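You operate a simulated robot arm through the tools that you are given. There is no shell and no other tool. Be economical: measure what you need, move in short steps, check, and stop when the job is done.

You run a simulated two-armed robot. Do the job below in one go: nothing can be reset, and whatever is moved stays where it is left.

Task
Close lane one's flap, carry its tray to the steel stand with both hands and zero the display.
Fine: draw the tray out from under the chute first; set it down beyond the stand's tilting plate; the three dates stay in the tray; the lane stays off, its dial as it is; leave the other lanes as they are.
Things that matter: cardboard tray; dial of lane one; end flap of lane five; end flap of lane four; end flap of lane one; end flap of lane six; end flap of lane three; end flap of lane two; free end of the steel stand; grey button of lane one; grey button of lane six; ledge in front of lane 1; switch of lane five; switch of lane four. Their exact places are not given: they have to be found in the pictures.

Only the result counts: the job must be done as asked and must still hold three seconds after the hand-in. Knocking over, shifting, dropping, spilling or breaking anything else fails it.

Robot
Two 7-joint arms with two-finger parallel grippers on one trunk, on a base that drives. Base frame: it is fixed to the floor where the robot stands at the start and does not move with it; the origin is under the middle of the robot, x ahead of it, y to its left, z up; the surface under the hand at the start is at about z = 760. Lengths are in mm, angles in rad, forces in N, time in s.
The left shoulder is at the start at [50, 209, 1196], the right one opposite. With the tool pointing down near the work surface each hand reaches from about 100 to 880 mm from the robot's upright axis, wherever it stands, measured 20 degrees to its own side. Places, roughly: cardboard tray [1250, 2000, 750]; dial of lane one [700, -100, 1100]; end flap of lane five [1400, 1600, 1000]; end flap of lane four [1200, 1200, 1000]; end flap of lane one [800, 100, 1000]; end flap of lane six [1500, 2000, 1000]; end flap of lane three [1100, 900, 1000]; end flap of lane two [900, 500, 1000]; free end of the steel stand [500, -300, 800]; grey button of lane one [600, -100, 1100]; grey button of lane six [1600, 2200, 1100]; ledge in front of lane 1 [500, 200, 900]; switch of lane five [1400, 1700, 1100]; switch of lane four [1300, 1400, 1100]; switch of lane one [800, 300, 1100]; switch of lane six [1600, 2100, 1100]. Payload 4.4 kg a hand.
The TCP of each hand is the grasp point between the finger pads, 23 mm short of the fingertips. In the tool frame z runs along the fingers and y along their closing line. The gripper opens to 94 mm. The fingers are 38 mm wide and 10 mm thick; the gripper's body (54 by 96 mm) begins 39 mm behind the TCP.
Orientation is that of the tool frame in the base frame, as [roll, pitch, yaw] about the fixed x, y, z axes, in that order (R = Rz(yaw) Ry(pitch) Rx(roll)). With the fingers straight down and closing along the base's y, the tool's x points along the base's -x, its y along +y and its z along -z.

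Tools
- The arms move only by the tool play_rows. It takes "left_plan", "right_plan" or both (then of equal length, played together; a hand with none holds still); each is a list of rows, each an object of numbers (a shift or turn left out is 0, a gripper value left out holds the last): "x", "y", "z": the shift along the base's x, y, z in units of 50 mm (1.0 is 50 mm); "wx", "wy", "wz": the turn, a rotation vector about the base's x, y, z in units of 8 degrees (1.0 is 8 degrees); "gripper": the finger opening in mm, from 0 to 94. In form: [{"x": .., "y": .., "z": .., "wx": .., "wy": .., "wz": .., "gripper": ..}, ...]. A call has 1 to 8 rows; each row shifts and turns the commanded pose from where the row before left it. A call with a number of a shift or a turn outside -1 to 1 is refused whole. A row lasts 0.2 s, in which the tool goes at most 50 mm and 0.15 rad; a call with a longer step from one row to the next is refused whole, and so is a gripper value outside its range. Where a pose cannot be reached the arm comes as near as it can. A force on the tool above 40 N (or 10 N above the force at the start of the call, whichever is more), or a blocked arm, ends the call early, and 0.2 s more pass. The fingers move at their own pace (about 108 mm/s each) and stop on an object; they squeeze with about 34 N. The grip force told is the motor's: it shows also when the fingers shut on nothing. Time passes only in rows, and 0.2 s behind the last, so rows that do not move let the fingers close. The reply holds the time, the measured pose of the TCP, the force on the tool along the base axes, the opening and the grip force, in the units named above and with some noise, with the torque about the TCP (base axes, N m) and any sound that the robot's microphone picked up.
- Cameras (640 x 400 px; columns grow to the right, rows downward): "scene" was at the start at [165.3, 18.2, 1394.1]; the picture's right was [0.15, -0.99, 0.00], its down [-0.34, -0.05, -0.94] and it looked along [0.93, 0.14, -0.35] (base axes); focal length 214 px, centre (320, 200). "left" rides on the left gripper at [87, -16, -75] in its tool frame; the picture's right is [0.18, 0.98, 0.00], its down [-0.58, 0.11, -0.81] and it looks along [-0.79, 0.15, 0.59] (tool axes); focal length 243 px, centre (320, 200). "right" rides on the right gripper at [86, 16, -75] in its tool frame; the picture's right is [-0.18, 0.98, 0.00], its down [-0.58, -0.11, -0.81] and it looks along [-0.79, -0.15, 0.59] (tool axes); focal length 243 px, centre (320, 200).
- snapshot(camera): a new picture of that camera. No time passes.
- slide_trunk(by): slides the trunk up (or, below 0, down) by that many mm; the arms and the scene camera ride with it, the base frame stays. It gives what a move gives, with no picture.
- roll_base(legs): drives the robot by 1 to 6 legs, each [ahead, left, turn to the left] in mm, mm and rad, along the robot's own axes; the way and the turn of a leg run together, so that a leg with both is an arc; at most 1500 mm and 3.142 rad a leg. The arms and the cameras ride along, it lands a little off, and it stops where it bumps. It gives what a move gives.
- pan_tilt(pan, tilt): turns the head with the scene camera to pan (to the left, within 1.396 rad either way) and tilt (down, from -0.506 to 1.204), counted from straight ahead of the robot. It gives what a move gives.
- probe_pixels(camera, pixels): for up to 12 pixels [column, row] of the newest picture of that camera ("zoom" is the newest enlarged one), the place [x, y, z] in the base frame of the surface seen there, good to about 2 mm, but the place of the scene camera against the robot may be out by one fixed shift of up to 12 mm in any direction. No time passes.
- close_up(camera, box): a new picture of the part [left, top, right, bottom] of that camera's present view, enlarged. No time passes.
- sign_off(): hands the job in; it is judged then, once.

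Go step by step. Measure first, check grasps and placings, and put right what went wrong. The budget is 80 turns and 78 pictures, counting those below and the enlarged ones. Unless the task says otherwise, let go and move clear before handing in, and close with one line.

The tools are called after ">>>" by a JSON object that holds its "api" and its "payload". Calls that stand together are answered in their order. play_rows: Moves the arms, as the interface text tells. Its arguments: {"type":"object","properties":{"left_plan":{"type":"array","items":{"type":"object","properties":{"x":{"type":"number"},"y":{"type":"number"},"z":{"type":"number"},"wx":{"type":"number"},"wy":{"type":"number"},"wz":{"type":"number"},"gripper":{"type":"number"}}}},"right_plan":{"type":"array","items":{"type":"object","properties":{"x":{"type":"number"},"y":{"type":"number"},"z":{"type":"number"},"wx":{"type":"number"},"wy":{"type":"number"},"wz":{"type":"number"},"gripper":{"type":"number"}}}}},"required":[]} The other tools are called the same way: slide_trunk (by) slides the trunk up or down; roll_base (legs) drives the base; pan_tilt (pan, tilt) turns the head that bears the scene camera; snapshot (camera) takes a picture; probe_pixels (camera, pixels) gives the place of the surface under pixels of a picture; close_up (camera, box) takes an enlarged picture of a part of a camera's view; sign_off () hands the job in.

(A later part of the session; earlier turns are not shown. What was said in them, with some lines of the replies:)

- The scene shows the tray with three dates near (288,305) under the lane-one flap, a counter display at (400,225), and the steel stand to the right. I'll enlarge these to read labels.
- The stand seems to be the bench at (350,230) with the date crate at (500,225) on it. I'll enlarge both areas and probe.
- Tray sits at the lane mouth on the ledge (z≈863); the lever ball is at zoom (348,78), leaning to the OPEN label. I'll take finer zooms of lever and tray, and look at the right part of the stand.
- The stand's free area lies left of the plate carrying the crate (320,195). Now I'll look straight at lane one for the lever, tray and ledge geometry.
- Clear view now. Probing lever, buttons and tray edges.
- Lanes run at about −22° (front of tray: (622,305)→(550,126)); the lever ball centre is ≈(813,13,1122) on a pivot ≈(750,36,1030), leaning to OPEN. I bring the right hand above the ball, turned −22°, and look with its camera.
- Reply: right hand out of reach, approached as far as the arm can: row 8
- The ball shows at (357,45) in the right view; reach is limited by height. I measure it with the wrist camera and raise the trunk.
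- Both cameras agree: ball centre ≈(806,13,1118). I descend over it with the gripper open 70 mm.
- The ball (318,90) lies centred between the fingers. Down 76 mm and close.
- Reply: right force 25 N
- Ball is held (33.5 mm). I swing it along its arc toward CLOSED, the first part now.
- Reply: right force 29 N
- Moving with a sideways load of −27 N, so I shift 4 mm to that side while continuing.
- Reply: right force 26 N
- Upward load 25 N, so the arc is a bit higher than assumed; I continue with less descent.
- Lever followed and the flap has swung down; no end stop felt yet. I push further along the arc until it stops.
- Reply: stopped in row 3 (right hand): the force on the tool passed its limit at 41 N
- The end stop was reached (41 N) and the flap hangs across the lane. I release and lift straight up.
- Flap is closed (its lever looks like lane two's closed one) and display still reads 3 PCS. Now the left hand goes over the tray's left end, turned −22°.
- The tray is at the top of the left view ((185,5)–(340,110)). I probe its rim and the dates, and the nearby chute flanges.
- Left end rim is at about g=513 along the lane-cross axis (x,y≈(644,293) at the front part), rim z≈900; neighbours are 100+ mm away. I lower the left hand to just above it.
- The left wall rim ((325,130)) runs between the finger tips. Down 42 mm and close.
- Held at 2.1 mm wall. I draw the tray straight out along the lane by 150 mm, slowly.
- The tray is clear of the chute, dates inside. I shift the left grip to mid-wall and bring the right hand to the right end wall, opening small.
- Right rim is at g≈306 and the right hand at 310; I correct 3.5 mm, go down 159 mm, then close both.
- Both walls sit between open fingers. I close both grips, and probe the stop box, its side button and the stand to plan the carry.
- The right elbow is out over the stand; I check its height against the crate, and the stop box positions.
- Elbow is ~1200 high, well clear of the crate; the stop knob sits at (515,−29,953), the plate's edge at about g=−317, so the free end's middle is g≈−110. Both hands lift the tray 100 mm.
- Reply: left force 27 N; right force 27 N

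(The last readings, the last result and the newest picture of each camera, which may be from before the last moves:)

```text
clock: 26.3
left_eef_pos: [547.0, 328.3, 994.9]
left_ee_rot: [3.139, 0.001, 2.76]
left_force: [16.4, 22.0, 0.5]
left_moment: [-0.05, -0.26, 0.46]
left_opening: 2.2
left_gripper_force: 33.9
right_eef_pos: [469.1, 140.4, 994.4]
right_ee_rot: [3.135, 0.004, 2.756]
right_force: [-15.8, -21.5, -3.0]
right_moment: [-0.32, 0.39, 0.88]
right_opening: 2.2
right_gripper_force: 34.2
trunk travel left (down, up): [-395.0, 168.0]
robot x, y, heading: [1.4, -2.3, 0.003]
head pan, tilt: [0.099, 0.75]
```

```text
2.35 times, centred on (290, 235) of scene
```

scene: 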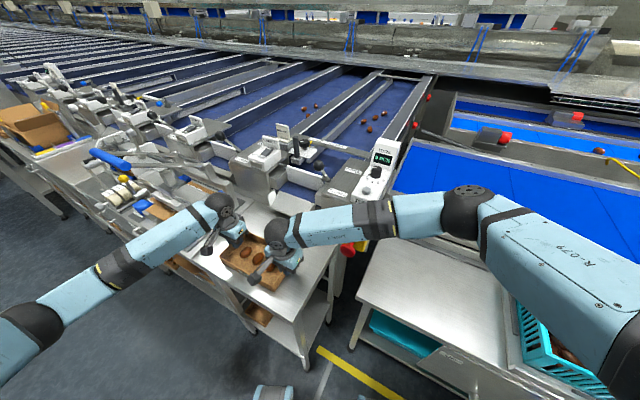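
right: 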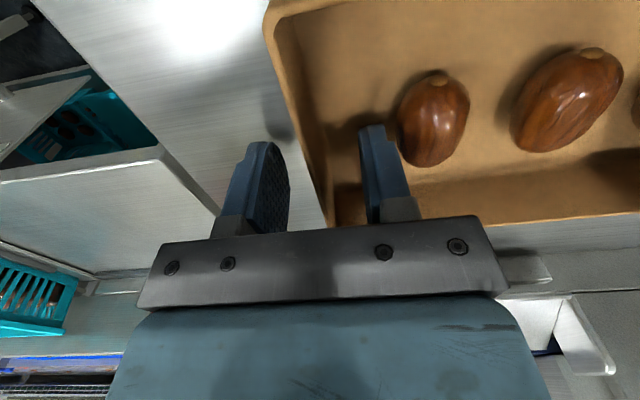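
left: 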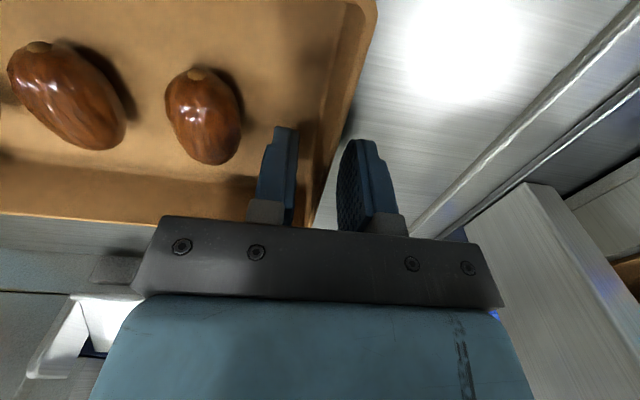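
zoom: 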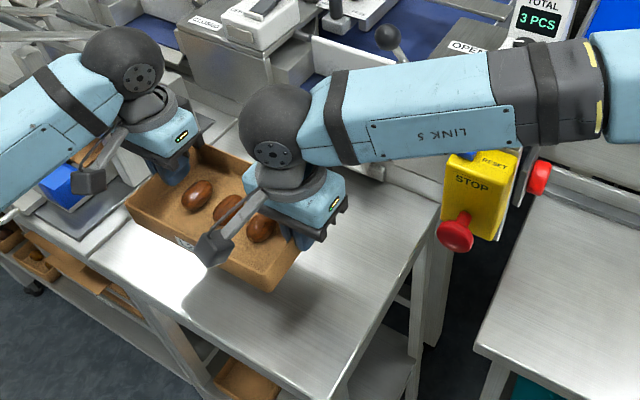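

Tray hangs level with dates in. The hands squeeze each other by 27 N, so I relax 1.5 mm each and start the carry along the lane fronts (to −g).

>>> {"api": "play_rows", "payload": {"left_plan": [{"x": 0.012, "y": 0.028}, {"x": -0.112, "y": -0.278}, {"x": -0.225, "y": -0.556}, {"x": -0.3, "y": -0.742}, {"x": -0.3, "y": -0.742}, {"x": -0.3, "y": -0.742}, {"x": -0.225, "y": -0.556}, {"x": -0.112, "y": -0.278}], "right_plan": [{"x": -0.012, "y": -0.028}, {"x": -0.112, "y": -0.278}, {"x": -0.225, "y": -0.556}, {"x": -0.3, "y": -0.742}, {"x": -0.3, "y": -0.742}, {"x": -0.3, "y": -0.742}, {"x": -0.225, "y": -0.556}, {"x": -0.112, "y": -0.278}]}}

>>> {"api": "snapshot", "payload": {"camera": "scene"}}

```text
clock: 28.1
left_eef_pos: [469.6, 139.3, 993.7]
left_ee_rot: [-3.137, 0.001, 2.757]
left_force: [3.7, -7.2, 1.1]
left_moment: [0.29, 0.56, 0.77]
left_opening: 2.1
left_gripper_force: 34.3
right_eef_pos: [393.3, -49.5, 992.2]
right_ee_rot: [3.129, 0.002, 2.759]
right_force: [-4.1, 7.0, -2.6]
right_moment: [-0.68, -0.42, 0.51]
right_opening: 2.2
right_gripper_force: 33.5
trunk travel left (down, up): [-395.0, 168.0]
robot x, y, heading: [2.2, -0.0, 0.005]
head pan, tilt: [0.099, 0.75]
stopped in row 8 (left hand): the force on the tool passed its limit at 42 N (the readings are from after the stop); the commanded pose is now the measured one
```

```text
45 pictures are left
```

scene: 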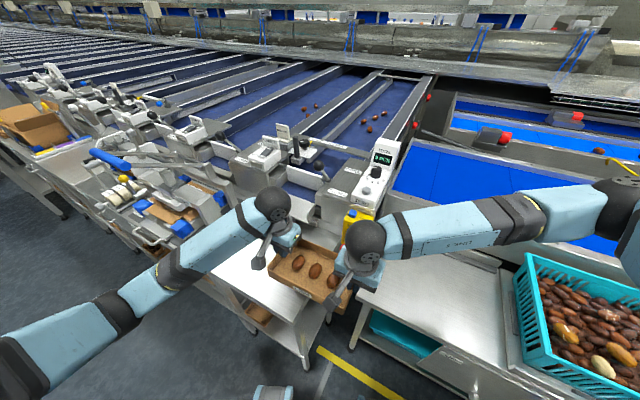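

The call stopped on internal strain between the hands; grips are fine (2.1/2.2 mm). I go on more slowly.

>>> {"api": "play_rows", "payload": {"left_plan": [{"x": -0.09, "y": -0.22}, {"x": -0.16, "y": -0.4}, {"x": -0.18, "y": -0.445}, {"x": -0.18, "y": -0.445}, {"x": -0.18, "y": -0.445}, {"x": -0.18, "y": -0.445}, {"x": -0.16, "y": -0.4}, {"x": -0.09, "y": -0.22}], "right_plan": [{"x": -0.09, "y": -0.22}, {"x": -0.16, "y": -0.4}, {"x": -0.18, "y": -0.445}, {"x": -0.18, "y": -0.445}, {"x": -0.18, "y": -0.445}, {"x": -0.18, "y": -0.445}, {"x": -0.16, "y": -0.4}, {"x": -0.09, "y": -0.22}]}}

```text
clock: 29.9
left_eef_pos: [407.3, -12.2, 992.6]
left_ee_rot: [-3.137, 0.0, 2.756]
left_force: [6.2, -10.8, 3.6]
left_moment: [-0.16, -0.08, 1.16]
left_opening: 2.2
left_gripper_force: 34.2
right_eef_pos: [331.9, -202.1, 993.9]
right_ee_rot: [3.129, 0.003, 2.759]
right_force: [-6.7, 11.6, -4.4]
right_moment: [-0.48, 0.35, 0.97]
right_opening: 1.9
right_gripper_force: 34.5
trunk travel left (down, up): [-395.0, 168.0]
robot x, y, heading: [-1.8, -2.2, -0.001]
head pan, tilt: [0.099, 0.75]
```

Good. Another 149 mm to −g at the same distance from the lanes.

>>> {"api": "play_rows", "payload": {"left_plan": [{"x": -0.08, "y": -0.2}, {"x": -0.16, "y": -0.395}, {"x": -0.18, "y": -0.44}, {"x": -0.18, "y": -0.44}, {"x": -0.18, "y": -0.44}, {"x": -0.17, "y": -0.42}, {"x": -0.12, "y": -0.3}, {"x": -0.05, "y": -0.12}], "right_plan": [{"x": -0.08, "y": -0.2}, {"x": -0.16, "y": -0.395}, {"x": -0.18, "y": -0.44}, {"x": -0.18, "y": -0.44}, {"x": -0.18, "y": -0.44}, {"x": -0.17, "y": -0.42}, {"x": -0.12, "y": -0.3}, {"x": -0.05, "y": -0.12}]}}

>>> {"api": "pan_tilt", "payload": {"pan": -0.5, "tilt": 0.9}}

>>> {"api": "snapshot", "payload": {"camera": "scene"}}

```text
clock: 31.7
left_eef_pos: [352.6, -147.5, 992.8]
left_ee_rot: [-3.139, 0.002, 2.757]
left_force: [14.3, -0.8, -5.7]
left_moment: [0.47, -0.48, 1.29]
left_opening: 4.1
left_gripper_force: 33.3
right_eef_pos: [286.8, -339.8, 988.0]
right_ee_rot: [3.132, 0.002, 2.756]
right_force: [-13.4, -0.5, 4.0]
right_moment: [0.19, 0.18, 1.31]
right_opening: 4.0
right_gripper_force: 34.2
right hand out of reach, approached as far as the arm can: row 6, 7
trunk travel left (down, up): [-395.0, 168.0]
robot x, y, heading: [1.4, 2.7, 0.004]
head pan, tilt: [0.099, 0.75]
```

```text
clock: 32.7
left_eef_pos: [353.0, -147.0, 992.2]
left_ee_rot: [-3.138, 0.0, 2.757]
left_force: [15.4, 5.9, -4.4]
left_moment: [0.64, -0.28, 1.28]
left_opening: 4.0
left_gripper_force: 34.1
right_eef_pos: [286.3, -340.0, 988.3]
right_ee_rot: [3.128, 0.002, 2.758]
right_force: [-15.7, -5.1, 3.3]
right_moment: [0.19, -0.05, 1.3]
right_opening: 3.8
right_gripper_force: 33.7
trunk travel left (down, up): [-395.0, 168.0]
robot x, y, heading: [0.9, -3.1, -0.002]
head pan, tilt: [-0.499, 0.901]
```

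```text
44 pictures are left
```

scene: 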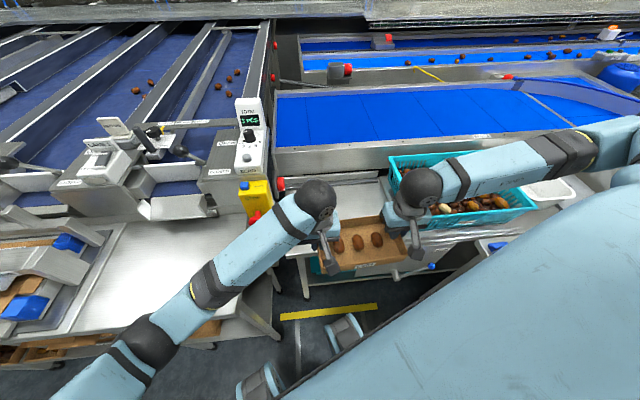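

The right hand was a bit too near its shoulder, skewing slightly; moving ahead (+lane direction) brings it back in reach. I advance 160 mm over the stand.

>>> {"api": "play_rows", "payload": {"left_plan": [{"x": 0.093, "y": -0.037}, {"x": 0.278, "y": -0.112}, {"x": 0.463, "y": -0.187}, {"x": 0.463, "y": -0.187}, {"x": 0.463, "y": -0.187}, {"x": 0.463, "y": -0.187}, {"x": 0.463, "y": -0.187}, {"x": 0.278, "y": -0.112}], "right_plan": [{"x": 0.093, "y": -0.037}, {"x": 0.278, "y": -0.112}, {"x": 0.463, "y": -0.187}, {"x": 0.463, "y": -0.187}, {"x": 0.463, "y": -0.187}, {"x": 0.463, "y": -0.187}, {"x": 0.463, "y": -0.187}, {"x": 0.278, "y": -0.112}]}}

>>> {"api": "close_up", "payload": {"camera": "scene", "box": [220, 100, 480, 280]}}

```text
clock: 34.5
left_eef_pos: [502.3, -206.2, 992.9]
left_ee_rot: [-3.136, 0.001, 2.756]
left_force: [19.7, 16.0, -5.4]
left_moment: [0.82, -0.38, 1.24]
left_opening: 4.4
left_gripper_force: 34.1
right_eef_pos: [436.8, -399.4, 986.0]
right_ee_rot: [3.13, 0.004, 2.757]
right_force: [-18.9, -16.6, 5.3]
right_moment: [0.39, -0.11, 1.3]
right_opening: 4.4
right_gripper_force: 33.7
trunk travel left (down, up): [-395.0, 168.0]
robot x, y, heading: [0.4, 1.7, 0.003]
head pan, tilt: [-0.499, 0.901]
```

```text
2.22 times, centred on (350, 190) of scene
```

zoom: 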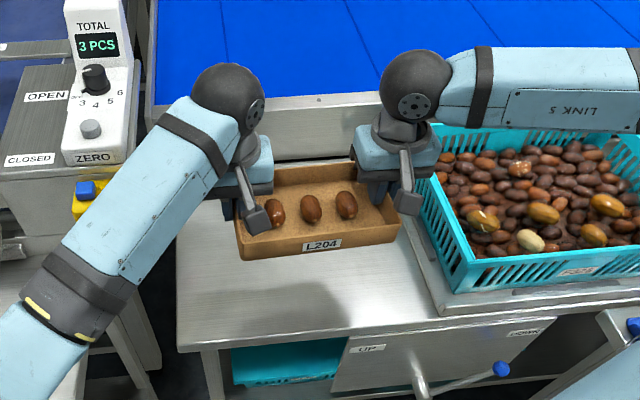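

The tray hangs slightly skewed (walls read 4.4 mm). I correct the relative hand positions, and probe the left forearm height versus the ledge corner and stop knob.

>>> {"api": "probe_pixels", "payload": {"camera": "zoom", "pixels": [[225, 80], [190, 150], [140, 210], [100, 270], [50, 310], [20, 370], [90, 210], [85, 130], [395, 85], [440, 285], [445, 130], [500, 270]]}}

>>> {"api": "play_rows", "payload": {"left_plan": [{"x": 0.05, "y": -0.025}, {"x": 0.06, "y": -0.02}, {}], "right_plan": [{"x": -0.05, "y": 0.02, "z": 0.07}, {"x": -0.06, "y": 0.02, "z": 0.06}, {}]}}

>>> {"api": "snapshot", "payload": {"camera": "scene"}}

```text
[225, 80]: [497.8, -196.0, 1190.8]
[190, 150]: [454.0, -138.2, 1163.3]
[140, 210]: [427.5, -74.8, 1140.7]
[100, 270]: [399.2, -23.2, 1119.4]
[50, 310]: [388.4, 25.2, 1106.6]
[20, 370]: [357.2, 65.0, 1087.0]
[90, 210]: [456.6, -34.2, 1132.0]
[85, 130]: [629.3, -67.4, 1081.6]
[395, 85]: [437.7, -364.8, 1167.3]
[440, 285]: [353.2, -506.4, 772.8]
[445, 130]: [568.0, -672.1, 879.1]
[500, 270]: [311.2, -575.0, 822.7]
```

```text
clock: 35.3
left_eef_pos: [508.7, -209.6, 991.7]
left_ee_rot: [-3.137, -0.001, 2.755]
left_force: [7.5, 19.6, 1.4]
left_moment: [-0.13, -0.5, -0.08]
left_opening: 1.9
left_gripper_force: 34.0
right_eef_pos: [430.5, -398.8, 993.3]
right_ee_rot: [3.128, 0.003, 2.758]
right_force: [-7.6, -19.5, -4.0]
right_moment: [-0.47, 0.72, -0.16]
right_opening: 2.1
right_gripper_force: 34.0
trunk travel left (down, up): [-395.0, 168.0]
robot x, y, heading: [1.0, -2.7, 0.004]
head pan, tilt: [-0.499, 0.901]
```

```text
42 pictures are left
```

scene: 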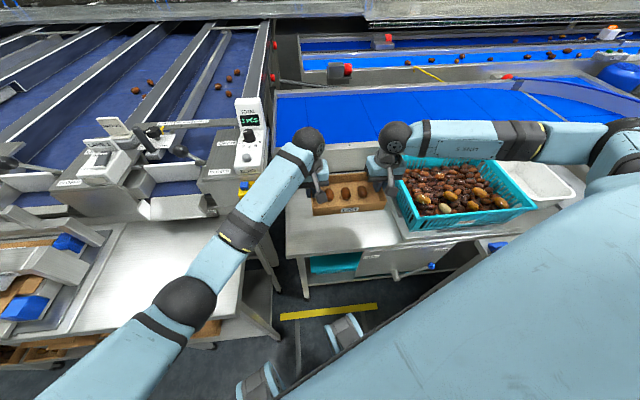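

Walls read 2 mm again, dates inside. The left elbow would come near the ledge corner on lowering, so I want to drive the base to the right; I first probe the base's feet to see room against the stand.

>>> {"api": "probe_pixels", "payload": {"camera": "scene", "pixels": [[345, 330], [335, 322], [360, 340], [262, 385], [255, 370], [185, 295], [150, 330], [320, 272], [300, 290], [395, 250], [400, 276]]}}

```text
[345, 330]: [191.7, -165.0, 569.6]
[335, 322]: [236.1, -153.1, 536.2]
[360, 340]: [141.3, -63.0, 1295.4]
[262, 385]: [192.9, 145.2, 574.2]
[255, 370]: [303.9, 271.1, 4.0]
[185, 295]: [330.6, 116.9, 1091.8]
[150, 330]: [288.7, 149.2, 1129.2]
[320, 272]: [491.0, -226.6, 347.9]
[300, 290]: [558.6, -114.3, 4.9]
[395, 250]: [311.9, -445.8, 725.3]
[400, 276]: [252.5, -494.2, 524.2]
```

There's room for 150 mm right with 40 mm back (keeping off the tilt lever at about (252,−494)). The tray bottom (z≈963) stays above the crate rim (≈892). I drive.

>>> {"api": "roll_base", "payload": {"legs": [[-40, -150, 0]]}}

>>> {"api": "snapshot", "payload": {"camera": "scene"}}

```text
clock: 37.3
left_eef_pos: [467.5, -361.4, 992.3]
left_ee_rot: [-3.138, 0.0, 2.754]
left_force: [2.5, 20.7, 2.1]
left_moment: [0.16, -0.06, -0.34]
left_opening: 2.4
left_gripper_force: 34.1
right_eef_pos: [388.9, -551.0, 993.0]
right_ee_rot: [3.129, 0.002, 2.753]
right_force: [-4.1, -20.9, -2.8]
right_moment: [-0.6, 0.26, -0.49]
right_opening: 2.1
right_gripper_force: 34.3
trunk travel left (down, up): [-395.0, 168.0]
robot x, y, heading: [-41.6, -154.0, -0.002]
head pan, tilt: [-0.499, 0.901]
```

```text
41 pictures are left
```

scene: 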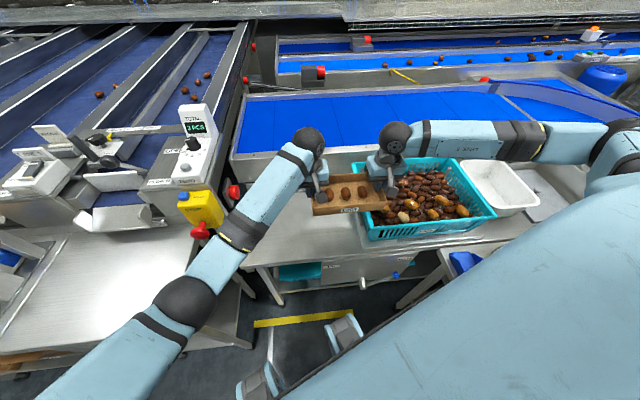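

Base moved cleanly, tray steady. Now the arms bring the tray over the free end's middle (Δ≈(95,125)).

>>> {"api": "play_rows", "payload": {"left_plan": [{"x": 0.12, "y": 0.18}, {"x": 0.24, "y": 0.312}, {"x": 0.27, "y": 0.36}, {"x": 0.27, "y": 0.36}, {"x": 0.27, "y": 0.36}, {"x": 0.27, "y": 0.36}, {"x": 0.27, "y": 0.36}, {"x": 0.19, "y": 0.23}], "right_plan": [{"x": 0.12, "y": 0.13}, {"x": 0.24, "y": 0.312}, {"x": 0.27, "y": 0.36}, {"x": 0.27, "y": 0.36}, {"x": 0.27, "y": 0.36}, {"x": 0.27, "y": 0.36}, {"x": 0.27, "y": 0.36}, {"x": 0.19, "y": 0.23}]}}

>>> {"api": "close_up", "payload": {"camera": "scene", "box": [140, 80, 460, 280]}}

>>> {"api": "probe_pixels", "payload": {"camera": "zoom", "pixels": [[190, 385], [475, 345], [460, 300], [500, 345], [195, 215], [180, 230], [430, 190], [80, 190], [130, 240], [410, 330]]}}

```text
clock: 39.1
left_eef_pos: [561.9, -236.2, 992.0]
left_ee_rot: [-3.136, 0.0, 2.753]
left_force: [-11.0, -18.6, 1.9]
left_moment: [-0.02, 0.12, -0.11]
left_opening: 2.0
left_gripper_force: 34.4
right_eef_pos: [484.8, -425.8, 993.7]
right_ee_rot: [3.13, 0.003, 2.755]
right_force: [10.8, 18.1, -2.0]
right_moment: [-0.35, 0.05, -0.5]
right_opening: 2.2
right_gripper_force: 34.3
trunk travel left (down, up): [-395.0, 168.0]
robot x, y, heading: [-33.5, -152.5, -0.0]
head pan, tilt: [-0.499, 0.901]
```

```text
2.00 times, centred on (300, 180) of scene
```

zoom: 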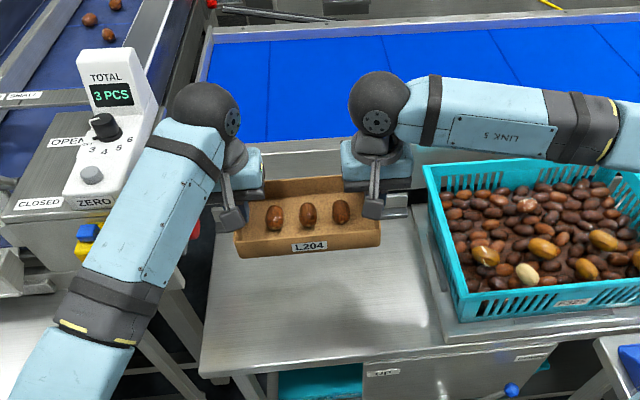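

```text
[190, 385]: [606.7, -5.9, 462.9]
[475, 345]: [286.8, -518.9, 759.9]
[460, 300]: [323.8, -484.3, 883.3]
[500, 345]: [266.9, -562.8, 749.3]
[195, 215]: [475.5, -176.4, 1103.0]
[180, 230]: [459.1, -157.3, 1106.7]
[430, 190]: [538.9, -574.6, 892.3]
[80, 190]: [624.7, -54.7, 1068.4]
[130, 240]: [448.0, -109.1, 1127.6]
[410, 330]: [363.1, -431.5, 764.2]
```

Tray is over the free end's middle; crate rim is ≥70 mm beyond the right gripper. I lower both hands 185 mm.

>>> {"api": "play_rows", "payload": {"left_plan": [{"z": -0.25, "y": -0.01}, {"z": -0.5}, {"z": -0.6}, {"z": -0.6}, {"z": -0.6}, {"z": -0.55}, {"z": -0.4}, {"z": -0.2}], "right_plan": [{"z": -0.25, "y": 0.01}, {"z": -0.5}, {"z": -0.6}, {"z": -0.6}, {"z": -0.6}, {"z": -0.55}, {"z": -0.4}, {"z": -0.2}]}}

>>> {"api": "snapshot", "payload": {"camera": "scene"}}

```text
clock: 40.9
left_eef_pos: [561.6, -237.6, 806.7]
left_ee_rot: [-3.136, 0.003, 2.751]
left_force: [-11.6, -26.9, 4.0]
left_moment: [-0.3, 0.11, 0.12]
left_opening: 2.0
left_gripper_force: 34.4
right_eef_pos: [483.3, -427.2, 809.2]
right_ee_rot: [3.128, 0.001, 2.756]
right_force: [11.3, 27.1, -4.4]
right_moment: [-0.39, 0.18, -0.27]
right_opening: 2.4
right_gripper_force: 33.3
trunk travel left (down, up): [-395.0, 168.0]
robot x, y, heading: [-40.5, -155.6, 0.002]
head pan, tilt: [-0.499, 0.901]
```

```text
39 pictures are left
```

scene: 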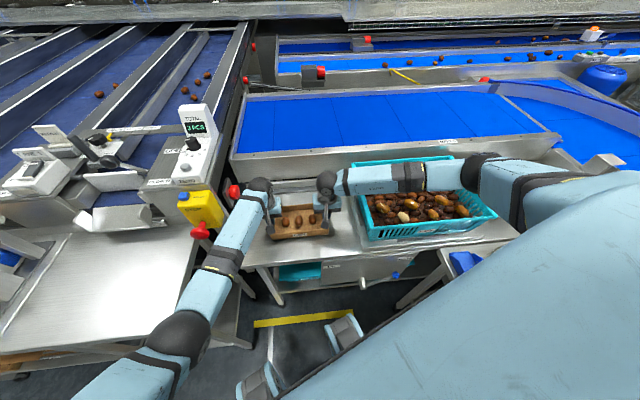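

Nearly down (≈13 mm to go). I check the left forearm against the stop knob and the right forearm over the crate.

>>> {"api": "close_up", "payload": {"camera": "scene", "box": [140, 150, 500, 375]}}

>>> {"api": "probe_pixels", "payload": {"camera": "zoom", "pixels": [[110, 145], [175, 140], [205, 85], [185, 110], [150, 180], [130, 215], [400, 55], [345, 45], [420, 80], [170, 70], [80, 310], [60, 180]]}}

```text
1.78 times, centred on (320, 262) of scene
```

zoom: 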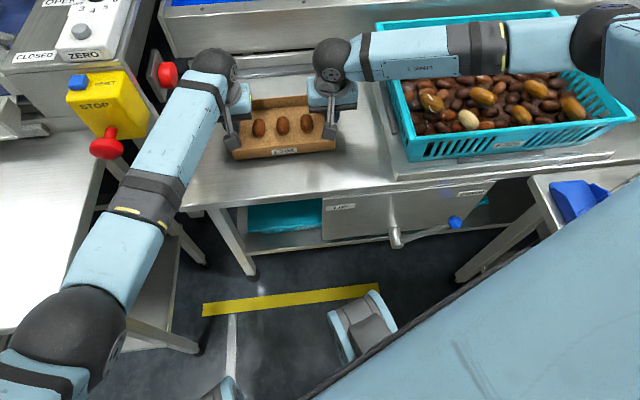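

```text
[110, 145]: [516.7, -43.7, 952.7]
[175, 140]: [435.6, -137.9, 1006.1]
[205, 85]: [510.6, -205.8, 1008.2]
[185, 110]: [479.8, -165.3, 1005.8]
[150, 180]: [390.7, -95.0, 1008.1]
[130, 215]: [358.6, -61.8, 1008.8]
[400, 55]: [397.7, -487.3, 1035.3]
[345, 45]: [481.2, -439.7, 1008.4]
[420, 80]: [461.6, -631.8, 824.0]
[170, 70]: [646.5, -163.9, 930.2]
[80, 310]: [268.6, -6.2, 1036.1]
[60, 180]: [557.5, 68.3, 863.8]
```

Forearms are clear (z≈1000). I ease the remaining 13 mm down, relaxing the hands' pull slightly.

>>> {"api": "play_rows", "payload": {"left_plan": [{"z": -0.08, "x": -0.008, "y": -0.018}, {"z": -0.08}, {"z": -0.06}, {}], "right_plan": [{"z": -0.1, "x": 0.008, "y": 0.018}, {"z": -0.1}, {"z": -0.08}, {}]}}

```text
clock: 41.9
left_eef_pos: [562.0, -236.8, 794.9]
left_ee_rot: [-3.138, 0.0, 2.754]
left_force: [-6.1, -14.5, -1.5]
left_moment: [0.1, -0.03, -0.05]
left_opening: 2.1
left_gripper_force: 34.4
right_eef_pos: [483.4, -425.6, 795.9]
right_ee_rot: [3.131, 0.004, 2.753]
right_force: [6.4, 14.9, -0.2]
right_moment: [-0.13, 0.03, -0.15]
right_opening: 2.2
right_gripper_force: 34.0
trunk travel left (down, up): [-395.0, 168.0]
robot x, y, heading: [-40.5, -154.0, -0.004]
head pan, tilt: [-0.499, 0.901]
```

No contact force yet; a few more small steps.

>>> {"api": "play_rows", "payload": {"left_plan": [{"z": -0.02}, {"z": -0.02}, {"z": -0.02}, {}], "right_plan": [{"z": -0.03}, {"z": -0.02}, {"z": -0.02}, {}]}}

>>> {"api": "snapshot", "payload": {"camera": "right"}}

>>> {"api": "snapshot", "payload": {"camera": "left"}}

```text
clock: 42.9
left_eef_pos: [561.4, -236.7, 794.1]
left_ee_rot: [-3.138, 0.001, 2.755]
left_force: [-1.7, -7.2, -1.9]
left_moment: [0.3, 0.06, 0.12]
left_opening: 2.2
left_gripper_force: 34.3
right_eef_pos: [483.1, -425.0, 793.5]
right_ee_rot: [3.13, 0.007, 2.754]
right_force: [4.7, 4.7, 23.1]
right_moment: [0.07, 0.48, 0.1]
right_opening: 2.2
right_gripper_force: 34.2
trunk travel left (down, up): [-395.0, 168.0]
robot x, y, heading: [-39.7, -155.2, -0.004]
head pan, tilt: [-0.499, 0.901]
```

```text
37 pictures are left
```

right: 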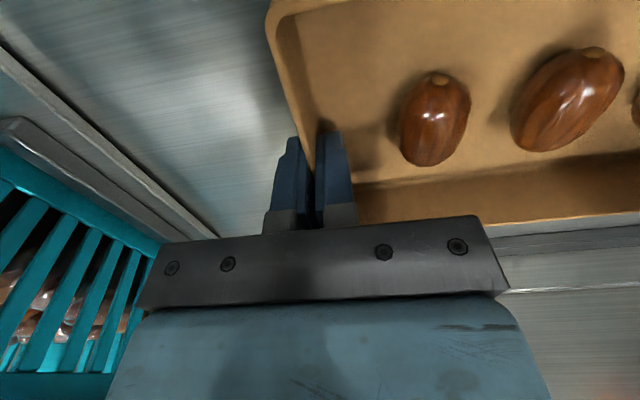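

```text
36 pictures are left
```

left: 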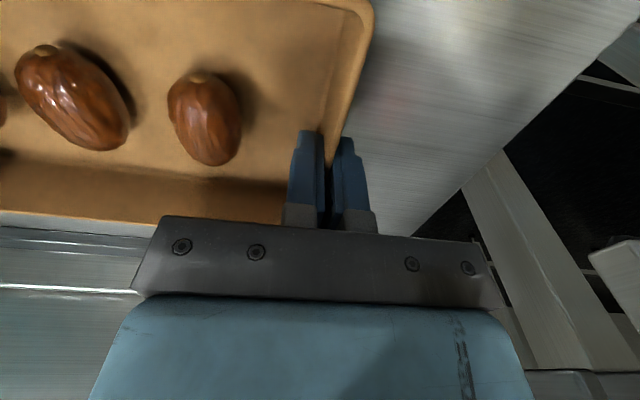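

Right side is in contact (23 N), left within about 1 mm. I settle the left, open to 24 mm, and raise both straight up.

>>> {"api": "play_rows", "payload": {"left_plan": [{"z": -0.02}, {"z": -0.01}, {"gripper": 24}, {}, {}, {"z": 0.3}, {"z": 0.6}, {"z": 0.8}], "right_plan": [{"z": 0.01}, {}, {"gripper": 24}, {}, {}, {"z": 0.3}, {"z": 0.6}, {"z": 0.8}]}}

>>> {"api": "snapshot", "payload": {"camera": "scene"}}

```text
clock: 44.7
left_eef_pos: [562.9, -222.7, 868.2]
left_ee_rot: [3.129, -0.008, 2.762]
left_force: [0.2, 1.5, 0.2]
left_moment: [-0.01, -0.01, 0.02]
left_opening: 24.3
left_gripper_force: 0.0
right_eef_pos: [483.7, -423.3, 877.1]
right_ee_rot: [3.13, 0.004, 2.755]
right_force: [0.3, 0.2, 0.7]
right_moment: [0.02, -0.01, -0.04]
right_opening: 23.9
right_gripper_force: 0.0
trunk travel left (down, up): [-395.0, 168.0]
robot x, y, heading: [-38.6, -149.4, -0.002]
head pan, tilt: [-0.499, 0.901]
```

```text
35 pictures are left
```

scene: 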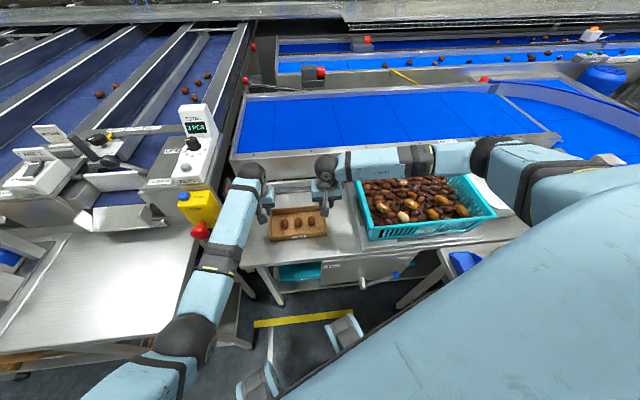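

The left hand reads 14 mm off to the left. I look closely at the left arm and tray before moving on.

>>> {"api": "close_up", "payload": {"camera": "scene", "box": [160, 140, 380, 278]}}

>>> {"api": "play_rows", "payload": {"left_plan": [{}]}}

>>> {"api": "snapshot", "payload": {"camera": "left"}}

```text
2.90 times, centred on (270, 209) of scene
```

zoom: 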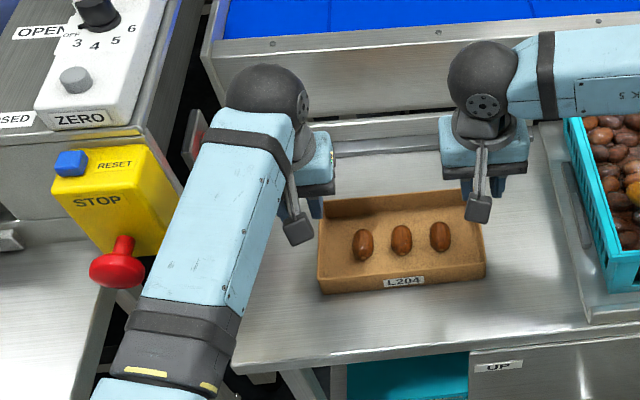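

```text
clock: 45.1
left_eef_pos: [565.7, -225.2, 871.8]
left_ee_rot: [3.131, -0.005, 2.764]
left_force: [0.1, 0.4, -0.2]
left_moment: [0.01, 0.02, 0.0]
left_opening: 24.2
left_gripper_force: 0.0
right_eef_pos: [483.7, -423.2, 876.2]
right_ee_rot: [3.129, 0.004, 2.755]
right_force: [-0.8, -0.5, -0.2]
right_moment: [-0.01, 0.01, 0.0]
right_opening: 23.8
right_gripper_force: 0.0
trunk travel left (down, up): [-395.0, 168.0]
robot x, y, heading: [-39.8, -149.1, 0.001]
head pan, tilt: [-0.499, 0.901]
```

```text
33 pictures are left
```

left: 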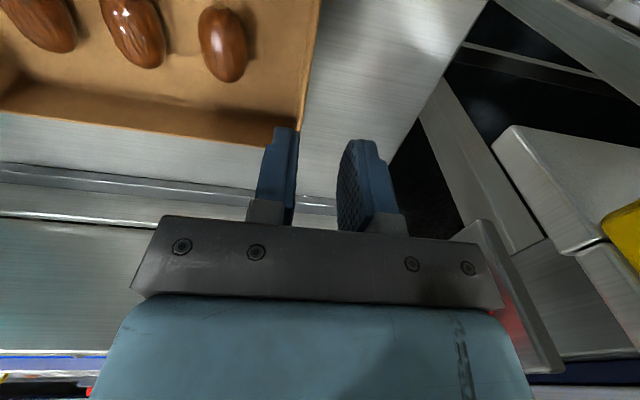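

Tray stands flat at the free end with all dates. The left arm is free (no force), just offset; I raise both hands well clear and fold the fingers closed for pressing ZERO.

>>> {"api": "play_rows", "payload": {"left_plan": [{"z": 0.4}, {"z": 0.8}, {"z": 0.9}, {"z": 0.9}, {"z": 0.9}, {"z": 0.9}, {"z": 0.9}, {"z": 0.6, "gripper": 0}], "right_plan": [{"z": 0.4}, {"z": 0.8}, {"z": 0.9}, {"z": 0.9}, {}, {}, {}, {}]}}

>>> {"api": "pan_tilt", "payload": {"pan": -0.1, "tilt": 0.7}}

>>> {"api": "close_up", "payload": {"camera": "scene", "box": [240, 110, 420, 250]}}

>>> {"api": "snapshot", "payload": {"camera": "left"}}

```text
clock: 46.9
left_eef_pos: [560.2, -236.8, 1192.4]
left_ee_rot: [-3.139, -0.001, 2.753]
left_force: [-1.2, 0.5, -0.8]
left_moment: [0.01, 0.03, 0.01]
left_opening: 0.0
left_gripper_force: 33.4
right_eef_pos: [484.7, -423.1, 1023.0]
right_ee_rot: [3.13, 0.003, 2.754]
right_force: [-0.1, 0.8, -0.6]
right_moment: [0.01, -0.02, -0.04]
right_opening: 24.2
right_gripper_force: 0.0
trunk travel left (down, up): [-395.0, 168.0]
robot x, y, heading: [-37.3, -152.7, -0.0]
head pan, tilt: [-0.499, 0.901]
```

```text
clock: 47.7
left_eef_pos: [561.9, -235.3, 1191.6]
left_ee_rot: [-3.138, 0.0, 2.754]
left_force: [-0.7, 0.4, -0.2]
left_moment: [-0.02, 0.01, -0.01]
left_opening: 0.2
left_gripper_force: 34.4
right_eef_pos: [485.9, -423.4, 1025.3]
right_ee_rot: [3.129, 0.003, 2.755]
right_force: [0.2, 0.0, -0.4]
right_moment: [0.02, 0.02, 0.01]
right_opening: 24.0
right_gripper_force: 0.0
trunk travel left (down, up): [-395.0, 168.0]
robot x, y, heading: [-38.6, -151.6, -0.005]
head pan, tilt: [-0.099, 0.7]
```

```text
2.86 times, centred on (330, 180) of scene
```

zoom: 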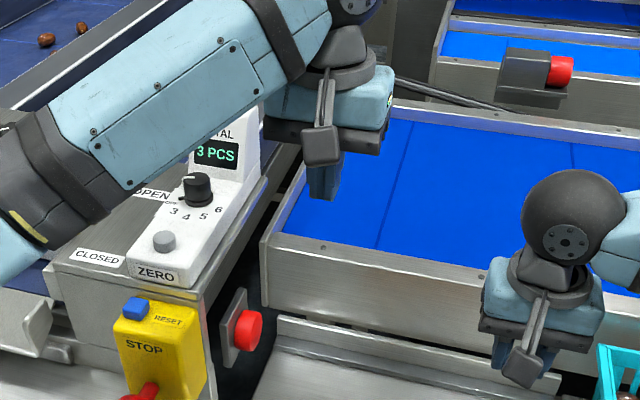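

```text
31 pictures are left
```

left: 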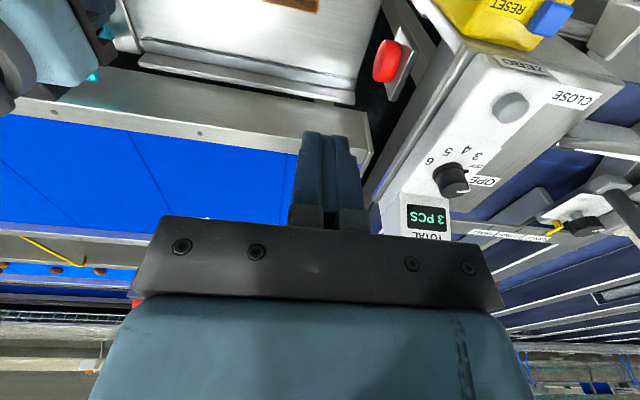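

The hand is back on its commanded line. The left camera sees the ZERO button at (510,107); I probe it with both cameras.

>>> {"api": "probe_pixels", "payload": {"camera": "left", "pixels": [[510, 107], [500, 107], [520, 107], [510, 98], [510, 116], [452, 178], [530, 130], [425, 205]]}}

>>> {"api": "probe_pixels", "payload": {"camera": "zoom", "pixels": [[164, 238], [164, 248], [140, 240], [196, 180]]}}

```text
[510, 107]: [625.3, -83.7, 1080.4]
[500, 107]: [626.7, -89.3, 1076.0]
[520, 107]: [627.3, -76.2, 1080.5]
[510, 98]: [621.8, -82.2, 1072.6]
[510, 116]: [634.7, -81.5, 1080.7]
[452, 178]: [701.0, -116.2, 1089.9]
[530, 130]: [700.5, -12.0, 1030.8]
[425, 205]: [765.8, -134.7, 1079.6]
```

```text
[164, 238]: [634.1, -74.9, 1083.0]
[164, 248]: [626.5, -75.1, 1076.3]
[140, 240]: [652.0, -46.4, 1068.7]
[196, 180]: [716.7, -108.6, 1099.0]
```

Button top is at ≈(631,−79,1081). I move the left hand over it, tips about 16 mm above.

>>> {"api": "play_rows", "payload": {"left_plan": [{"x": 0.34, "y": 0.78}, {"x": 0.34, "y": 0.78}, {"x": 0.34, "y": 0.78}, {"x": 0.34, "y": 0.79}, {"z": -0.7}, {"z": -0.7}, {}]}}

>>> {"api": "snapshot", "payload": {"camera": "left"}}

>>> {"api": "close_up", "payload": {"camera": "scene", "box": [220, 120, 360, 230]}}

```text
clock: 49.3
left_eef_pos: [629.6, -79.9, 1121.4]
left_ee_rot: [-3.138, 0.001, 2.755]
left_force: [0.4, 0.3, 0.2]
left_moment: [0.0, 0.0, -0.01]
left_opening: 0.0
left_gripper_force: 33.8
right_eef_pos: [485.2, -423.1, 1025.0]
right_ee_rot: [3.132, 0.003, 2.754]
right_force: [0.1, 0.1, 0.9]
right_moment: [0.02, 0.0, 0.01]
right_opening: 23.9
right_gripper_force: 0.0
trunk travel left (down, up): [-395.0, 168.0]
robot x, y, heading: [-39.0, -150.4, -0.003]
head pan, tilt: [-0.099, 0.7]
```

```text
30 pictures are left
```

left: 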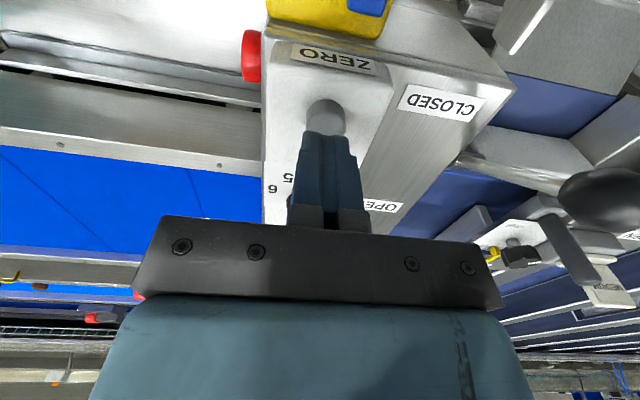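

```text
3.64 times, centred on (290, 175) of scene
```

zoom: 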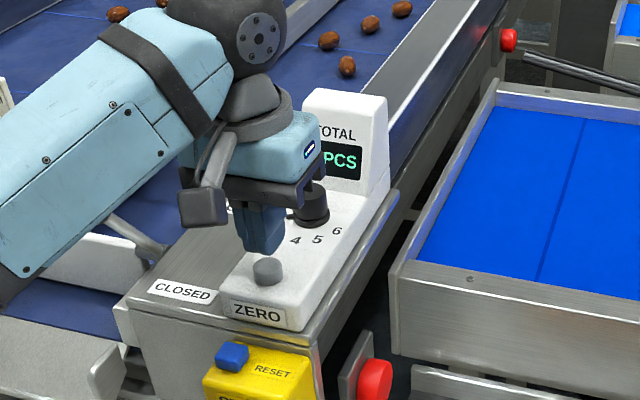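

The button (326,117) shows just on the near side of the tips; I probe it from here.

>>> {"api": "probe_pixels", "payload": {"camera": "left", "pixels": [[326, 102], [326, 108], [326, 114], [326, 120], [326, 127], [312, 114], [342, 114]]}}

>>> {"api": "probe_pixels", "payload": {"camera": "zoom", "pixels": [[268, 260], [268, 266], [268, 275], [258, 264], [278, 264]]}}

```text
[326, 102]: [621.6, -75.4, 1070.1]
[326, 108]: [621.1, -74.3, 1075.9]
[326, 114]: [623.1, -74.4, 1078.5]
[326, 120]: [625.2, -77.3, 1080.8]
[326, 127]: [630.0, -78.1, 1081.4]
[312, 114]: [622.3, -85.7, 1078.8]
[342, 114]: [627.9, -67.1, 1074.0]
```

```text
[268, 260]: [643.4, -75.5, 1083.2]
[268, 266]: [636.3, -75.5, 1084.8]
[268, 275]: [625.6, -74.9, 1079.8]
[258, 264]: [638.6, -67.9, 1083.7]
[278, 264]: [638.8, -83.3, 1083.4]
```

Button centre ≈(633,−77); I nudge 3 mm and press down in small steps.

>>> {"api": "play_rows", "payload": {"left_plan": [{"x": 0.05, "y": 0.05, "z": -0.2}, {"z": -0.14}, {"z": -0.06}, {"z": -0.06}, {"z": -0.04}]}}

>>> {"api": "close_up", "payload": {"camera": "scene", "box": [220, 120, 360, 230]}}

```text
clock: 50.5
left_eef_pos: [632.2, -76.3, 1097.3]
left_ee_rot: [-3.14, 0.003, 2.753]
left_force: [3.2, 1.1, 7.7]
left_moment: [0.06, -0.01, -0.02]
left_opening: 0.1
left_gripper_force: 34.0
right_eef_pos: [485.7, -423.9, 1025.9]
right_ee_rot: [3.127, 0.004, 2.754]
right_force: [0.2, 0.2, 0.2]
right_moment: [-0.02, 0.01, 0.0]
right_opening: 24.0
right_gripper_force: 0.1
trunk travel left (down, up): [-395.0, 168.0]
robot x, y, heading: [-36.5, -151.9, 0.001]
head pan, tilt: [-0.099, 0.7]
heard: click
```

```text
3.64 times, centred on (290, 175) of scene
```

zoom: 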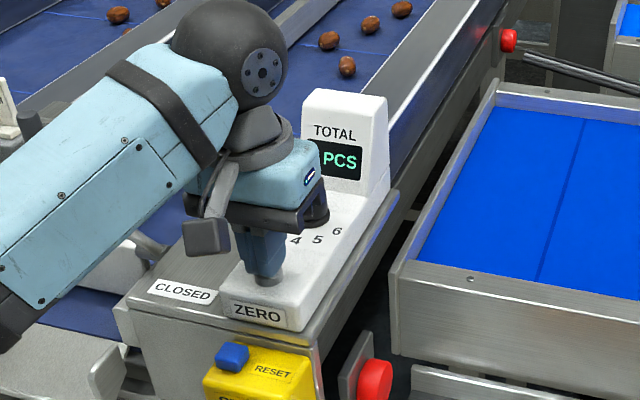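

A click at 7.7 N. I lift straight up and read the display.

>>> {"api": "play_rows", "payload": {"left_plan": [{"z": 0.3}, {"z": 0.7}, {"z": 0.9}, {"z": 0.9}, {"x": -0.7, "y": -0.2, "z": 0.2}, {"x": -0.9, "y": -0.2}, {"x": -0.9}, {"x": -0.8}]}}

>>> {"api": "snapshot", "payload": {"camera": "scene"}}

>>> {"api": "close_up", "payload": {"camera": "scene", "box": [180, 110, 340, 230]}}

```text
clock: 52.3
left_eef_pos: [462.5, -98.0, 1248.5]
left_ee_rot: [-3.137, -0.001, 2.754]
left_force: [0.2, -0.2, 0.6]
left_moment: [0.0, 0.01, 0.0]
left_opening: 0.0
left_gripper_force: 33.8
right_eef_pos: [485.1, -423.5, 1025.5]
right_ee_rot: [3.129, 0.004, 2.754]
right_force: [0.4, -0.6, 0.4]
right_moment: [-0.01, -0.01, 0.0]
right_opening: 24.1
right_gripper_force: 0.2
trunk travel left (down, up): [-395.0, 168.0]
robot x, y, heading: [-37.8, -152.6, -0.003]
head pan, tilt: [-0.099, 0.7]
```

```text
27 pictures are left
```

scene: 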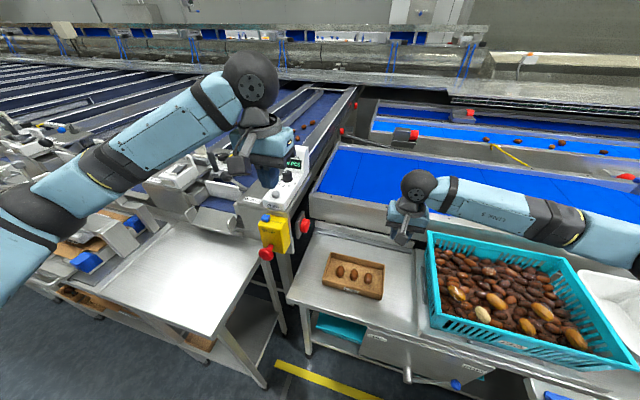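

```text
3.33 times, centred on (260, 170) of scene
```

zoom: 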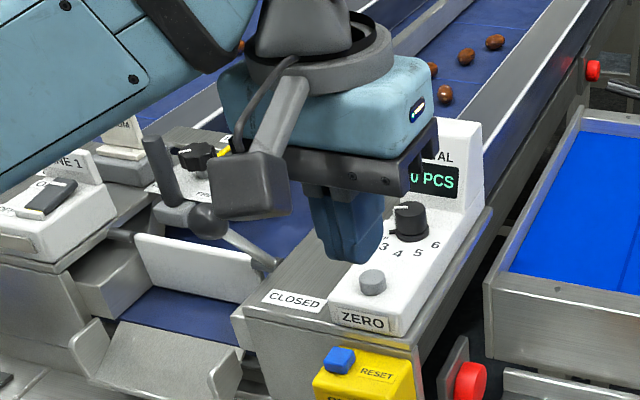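

The display seems to show 0; the hand hides it, so I move the left arm further back for a clear view.

>>> {"api": "play_rows", "payload": {"left_plan": [{"x": -0.4, "y": 0.8, "z": 0.3}, {"x": -0.4, "y": 0.8, "z": 0.3}, {"y": 0.8, "z": 0.5}, {"y": 0.8, "z": 0.5}, {"y": 0.9}]}}

>>> {"api": "close_up", "payload": {"camera": "scene", "box": [180, 110, 440, 310]}}

>>> {"api": "close_up", "payload": {"camera": "scene", "box": [230, 125, 330, 225]}}

```text
clock: 53.5
left_eef_pos: [424.9, 110.0, 1327.5]
left_ee_rot: [-3.134, 0.001, 2.752]
left_force: [-0.7, 0.5, -0.2]
left_moment: [0.02, -0.03, -0.02]
left_opening: 0.0
left_gripper_force: 34.0
right_eef_pos: [485.1, -421.6, 1024.8]
right_ee_rot: [3.132, 0.003, 2.754]
right_force: [0.0, 0.1, 0.3]
right_moment: [-0.03, -0.06, -0.01]
right_opening: 23.8
right_gripper_force: 0.0
trunk travel left (down, up): [-395.0, 168.0]
robot x, y, heading: [-41.4, -152.7, -0.002]
head pan, tilt: [-0.099, 0.7]
```

```text
2.00 times, centred on (310, 210) of scene
```

zoom: 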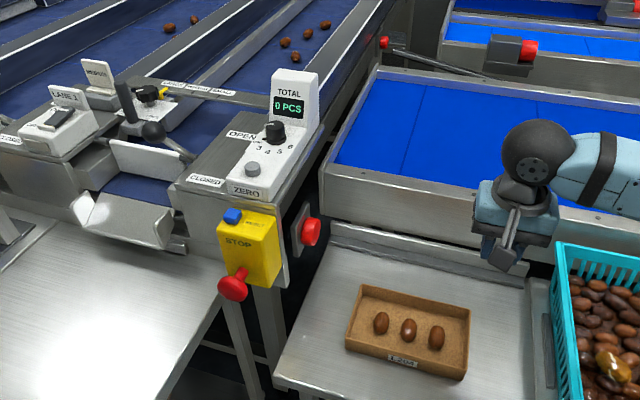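

```text
4.00 times, centred on (280, 175) of scene
```

zoom: 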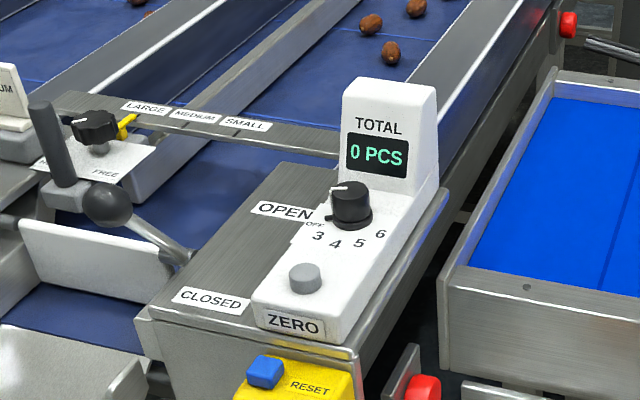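

The display reads 0 PCS at zoom (375,155) with the dial still at OFF, the flap is closed, and the tray with its three dates stands on the free end clear of the plate. Both hands are clear, so I hand in.

>>> {"api": "sign_off", "payload": {}}

```text
The job is handed in.
```

Lane one's flap is closed, and its tray is on the free end of the steel stand, clear of the tilting plate, with all three dates still in it. The display is zeroed and reads 0 PCS. The lane one dial and switch were left as they were, and the other lanes were not touched.
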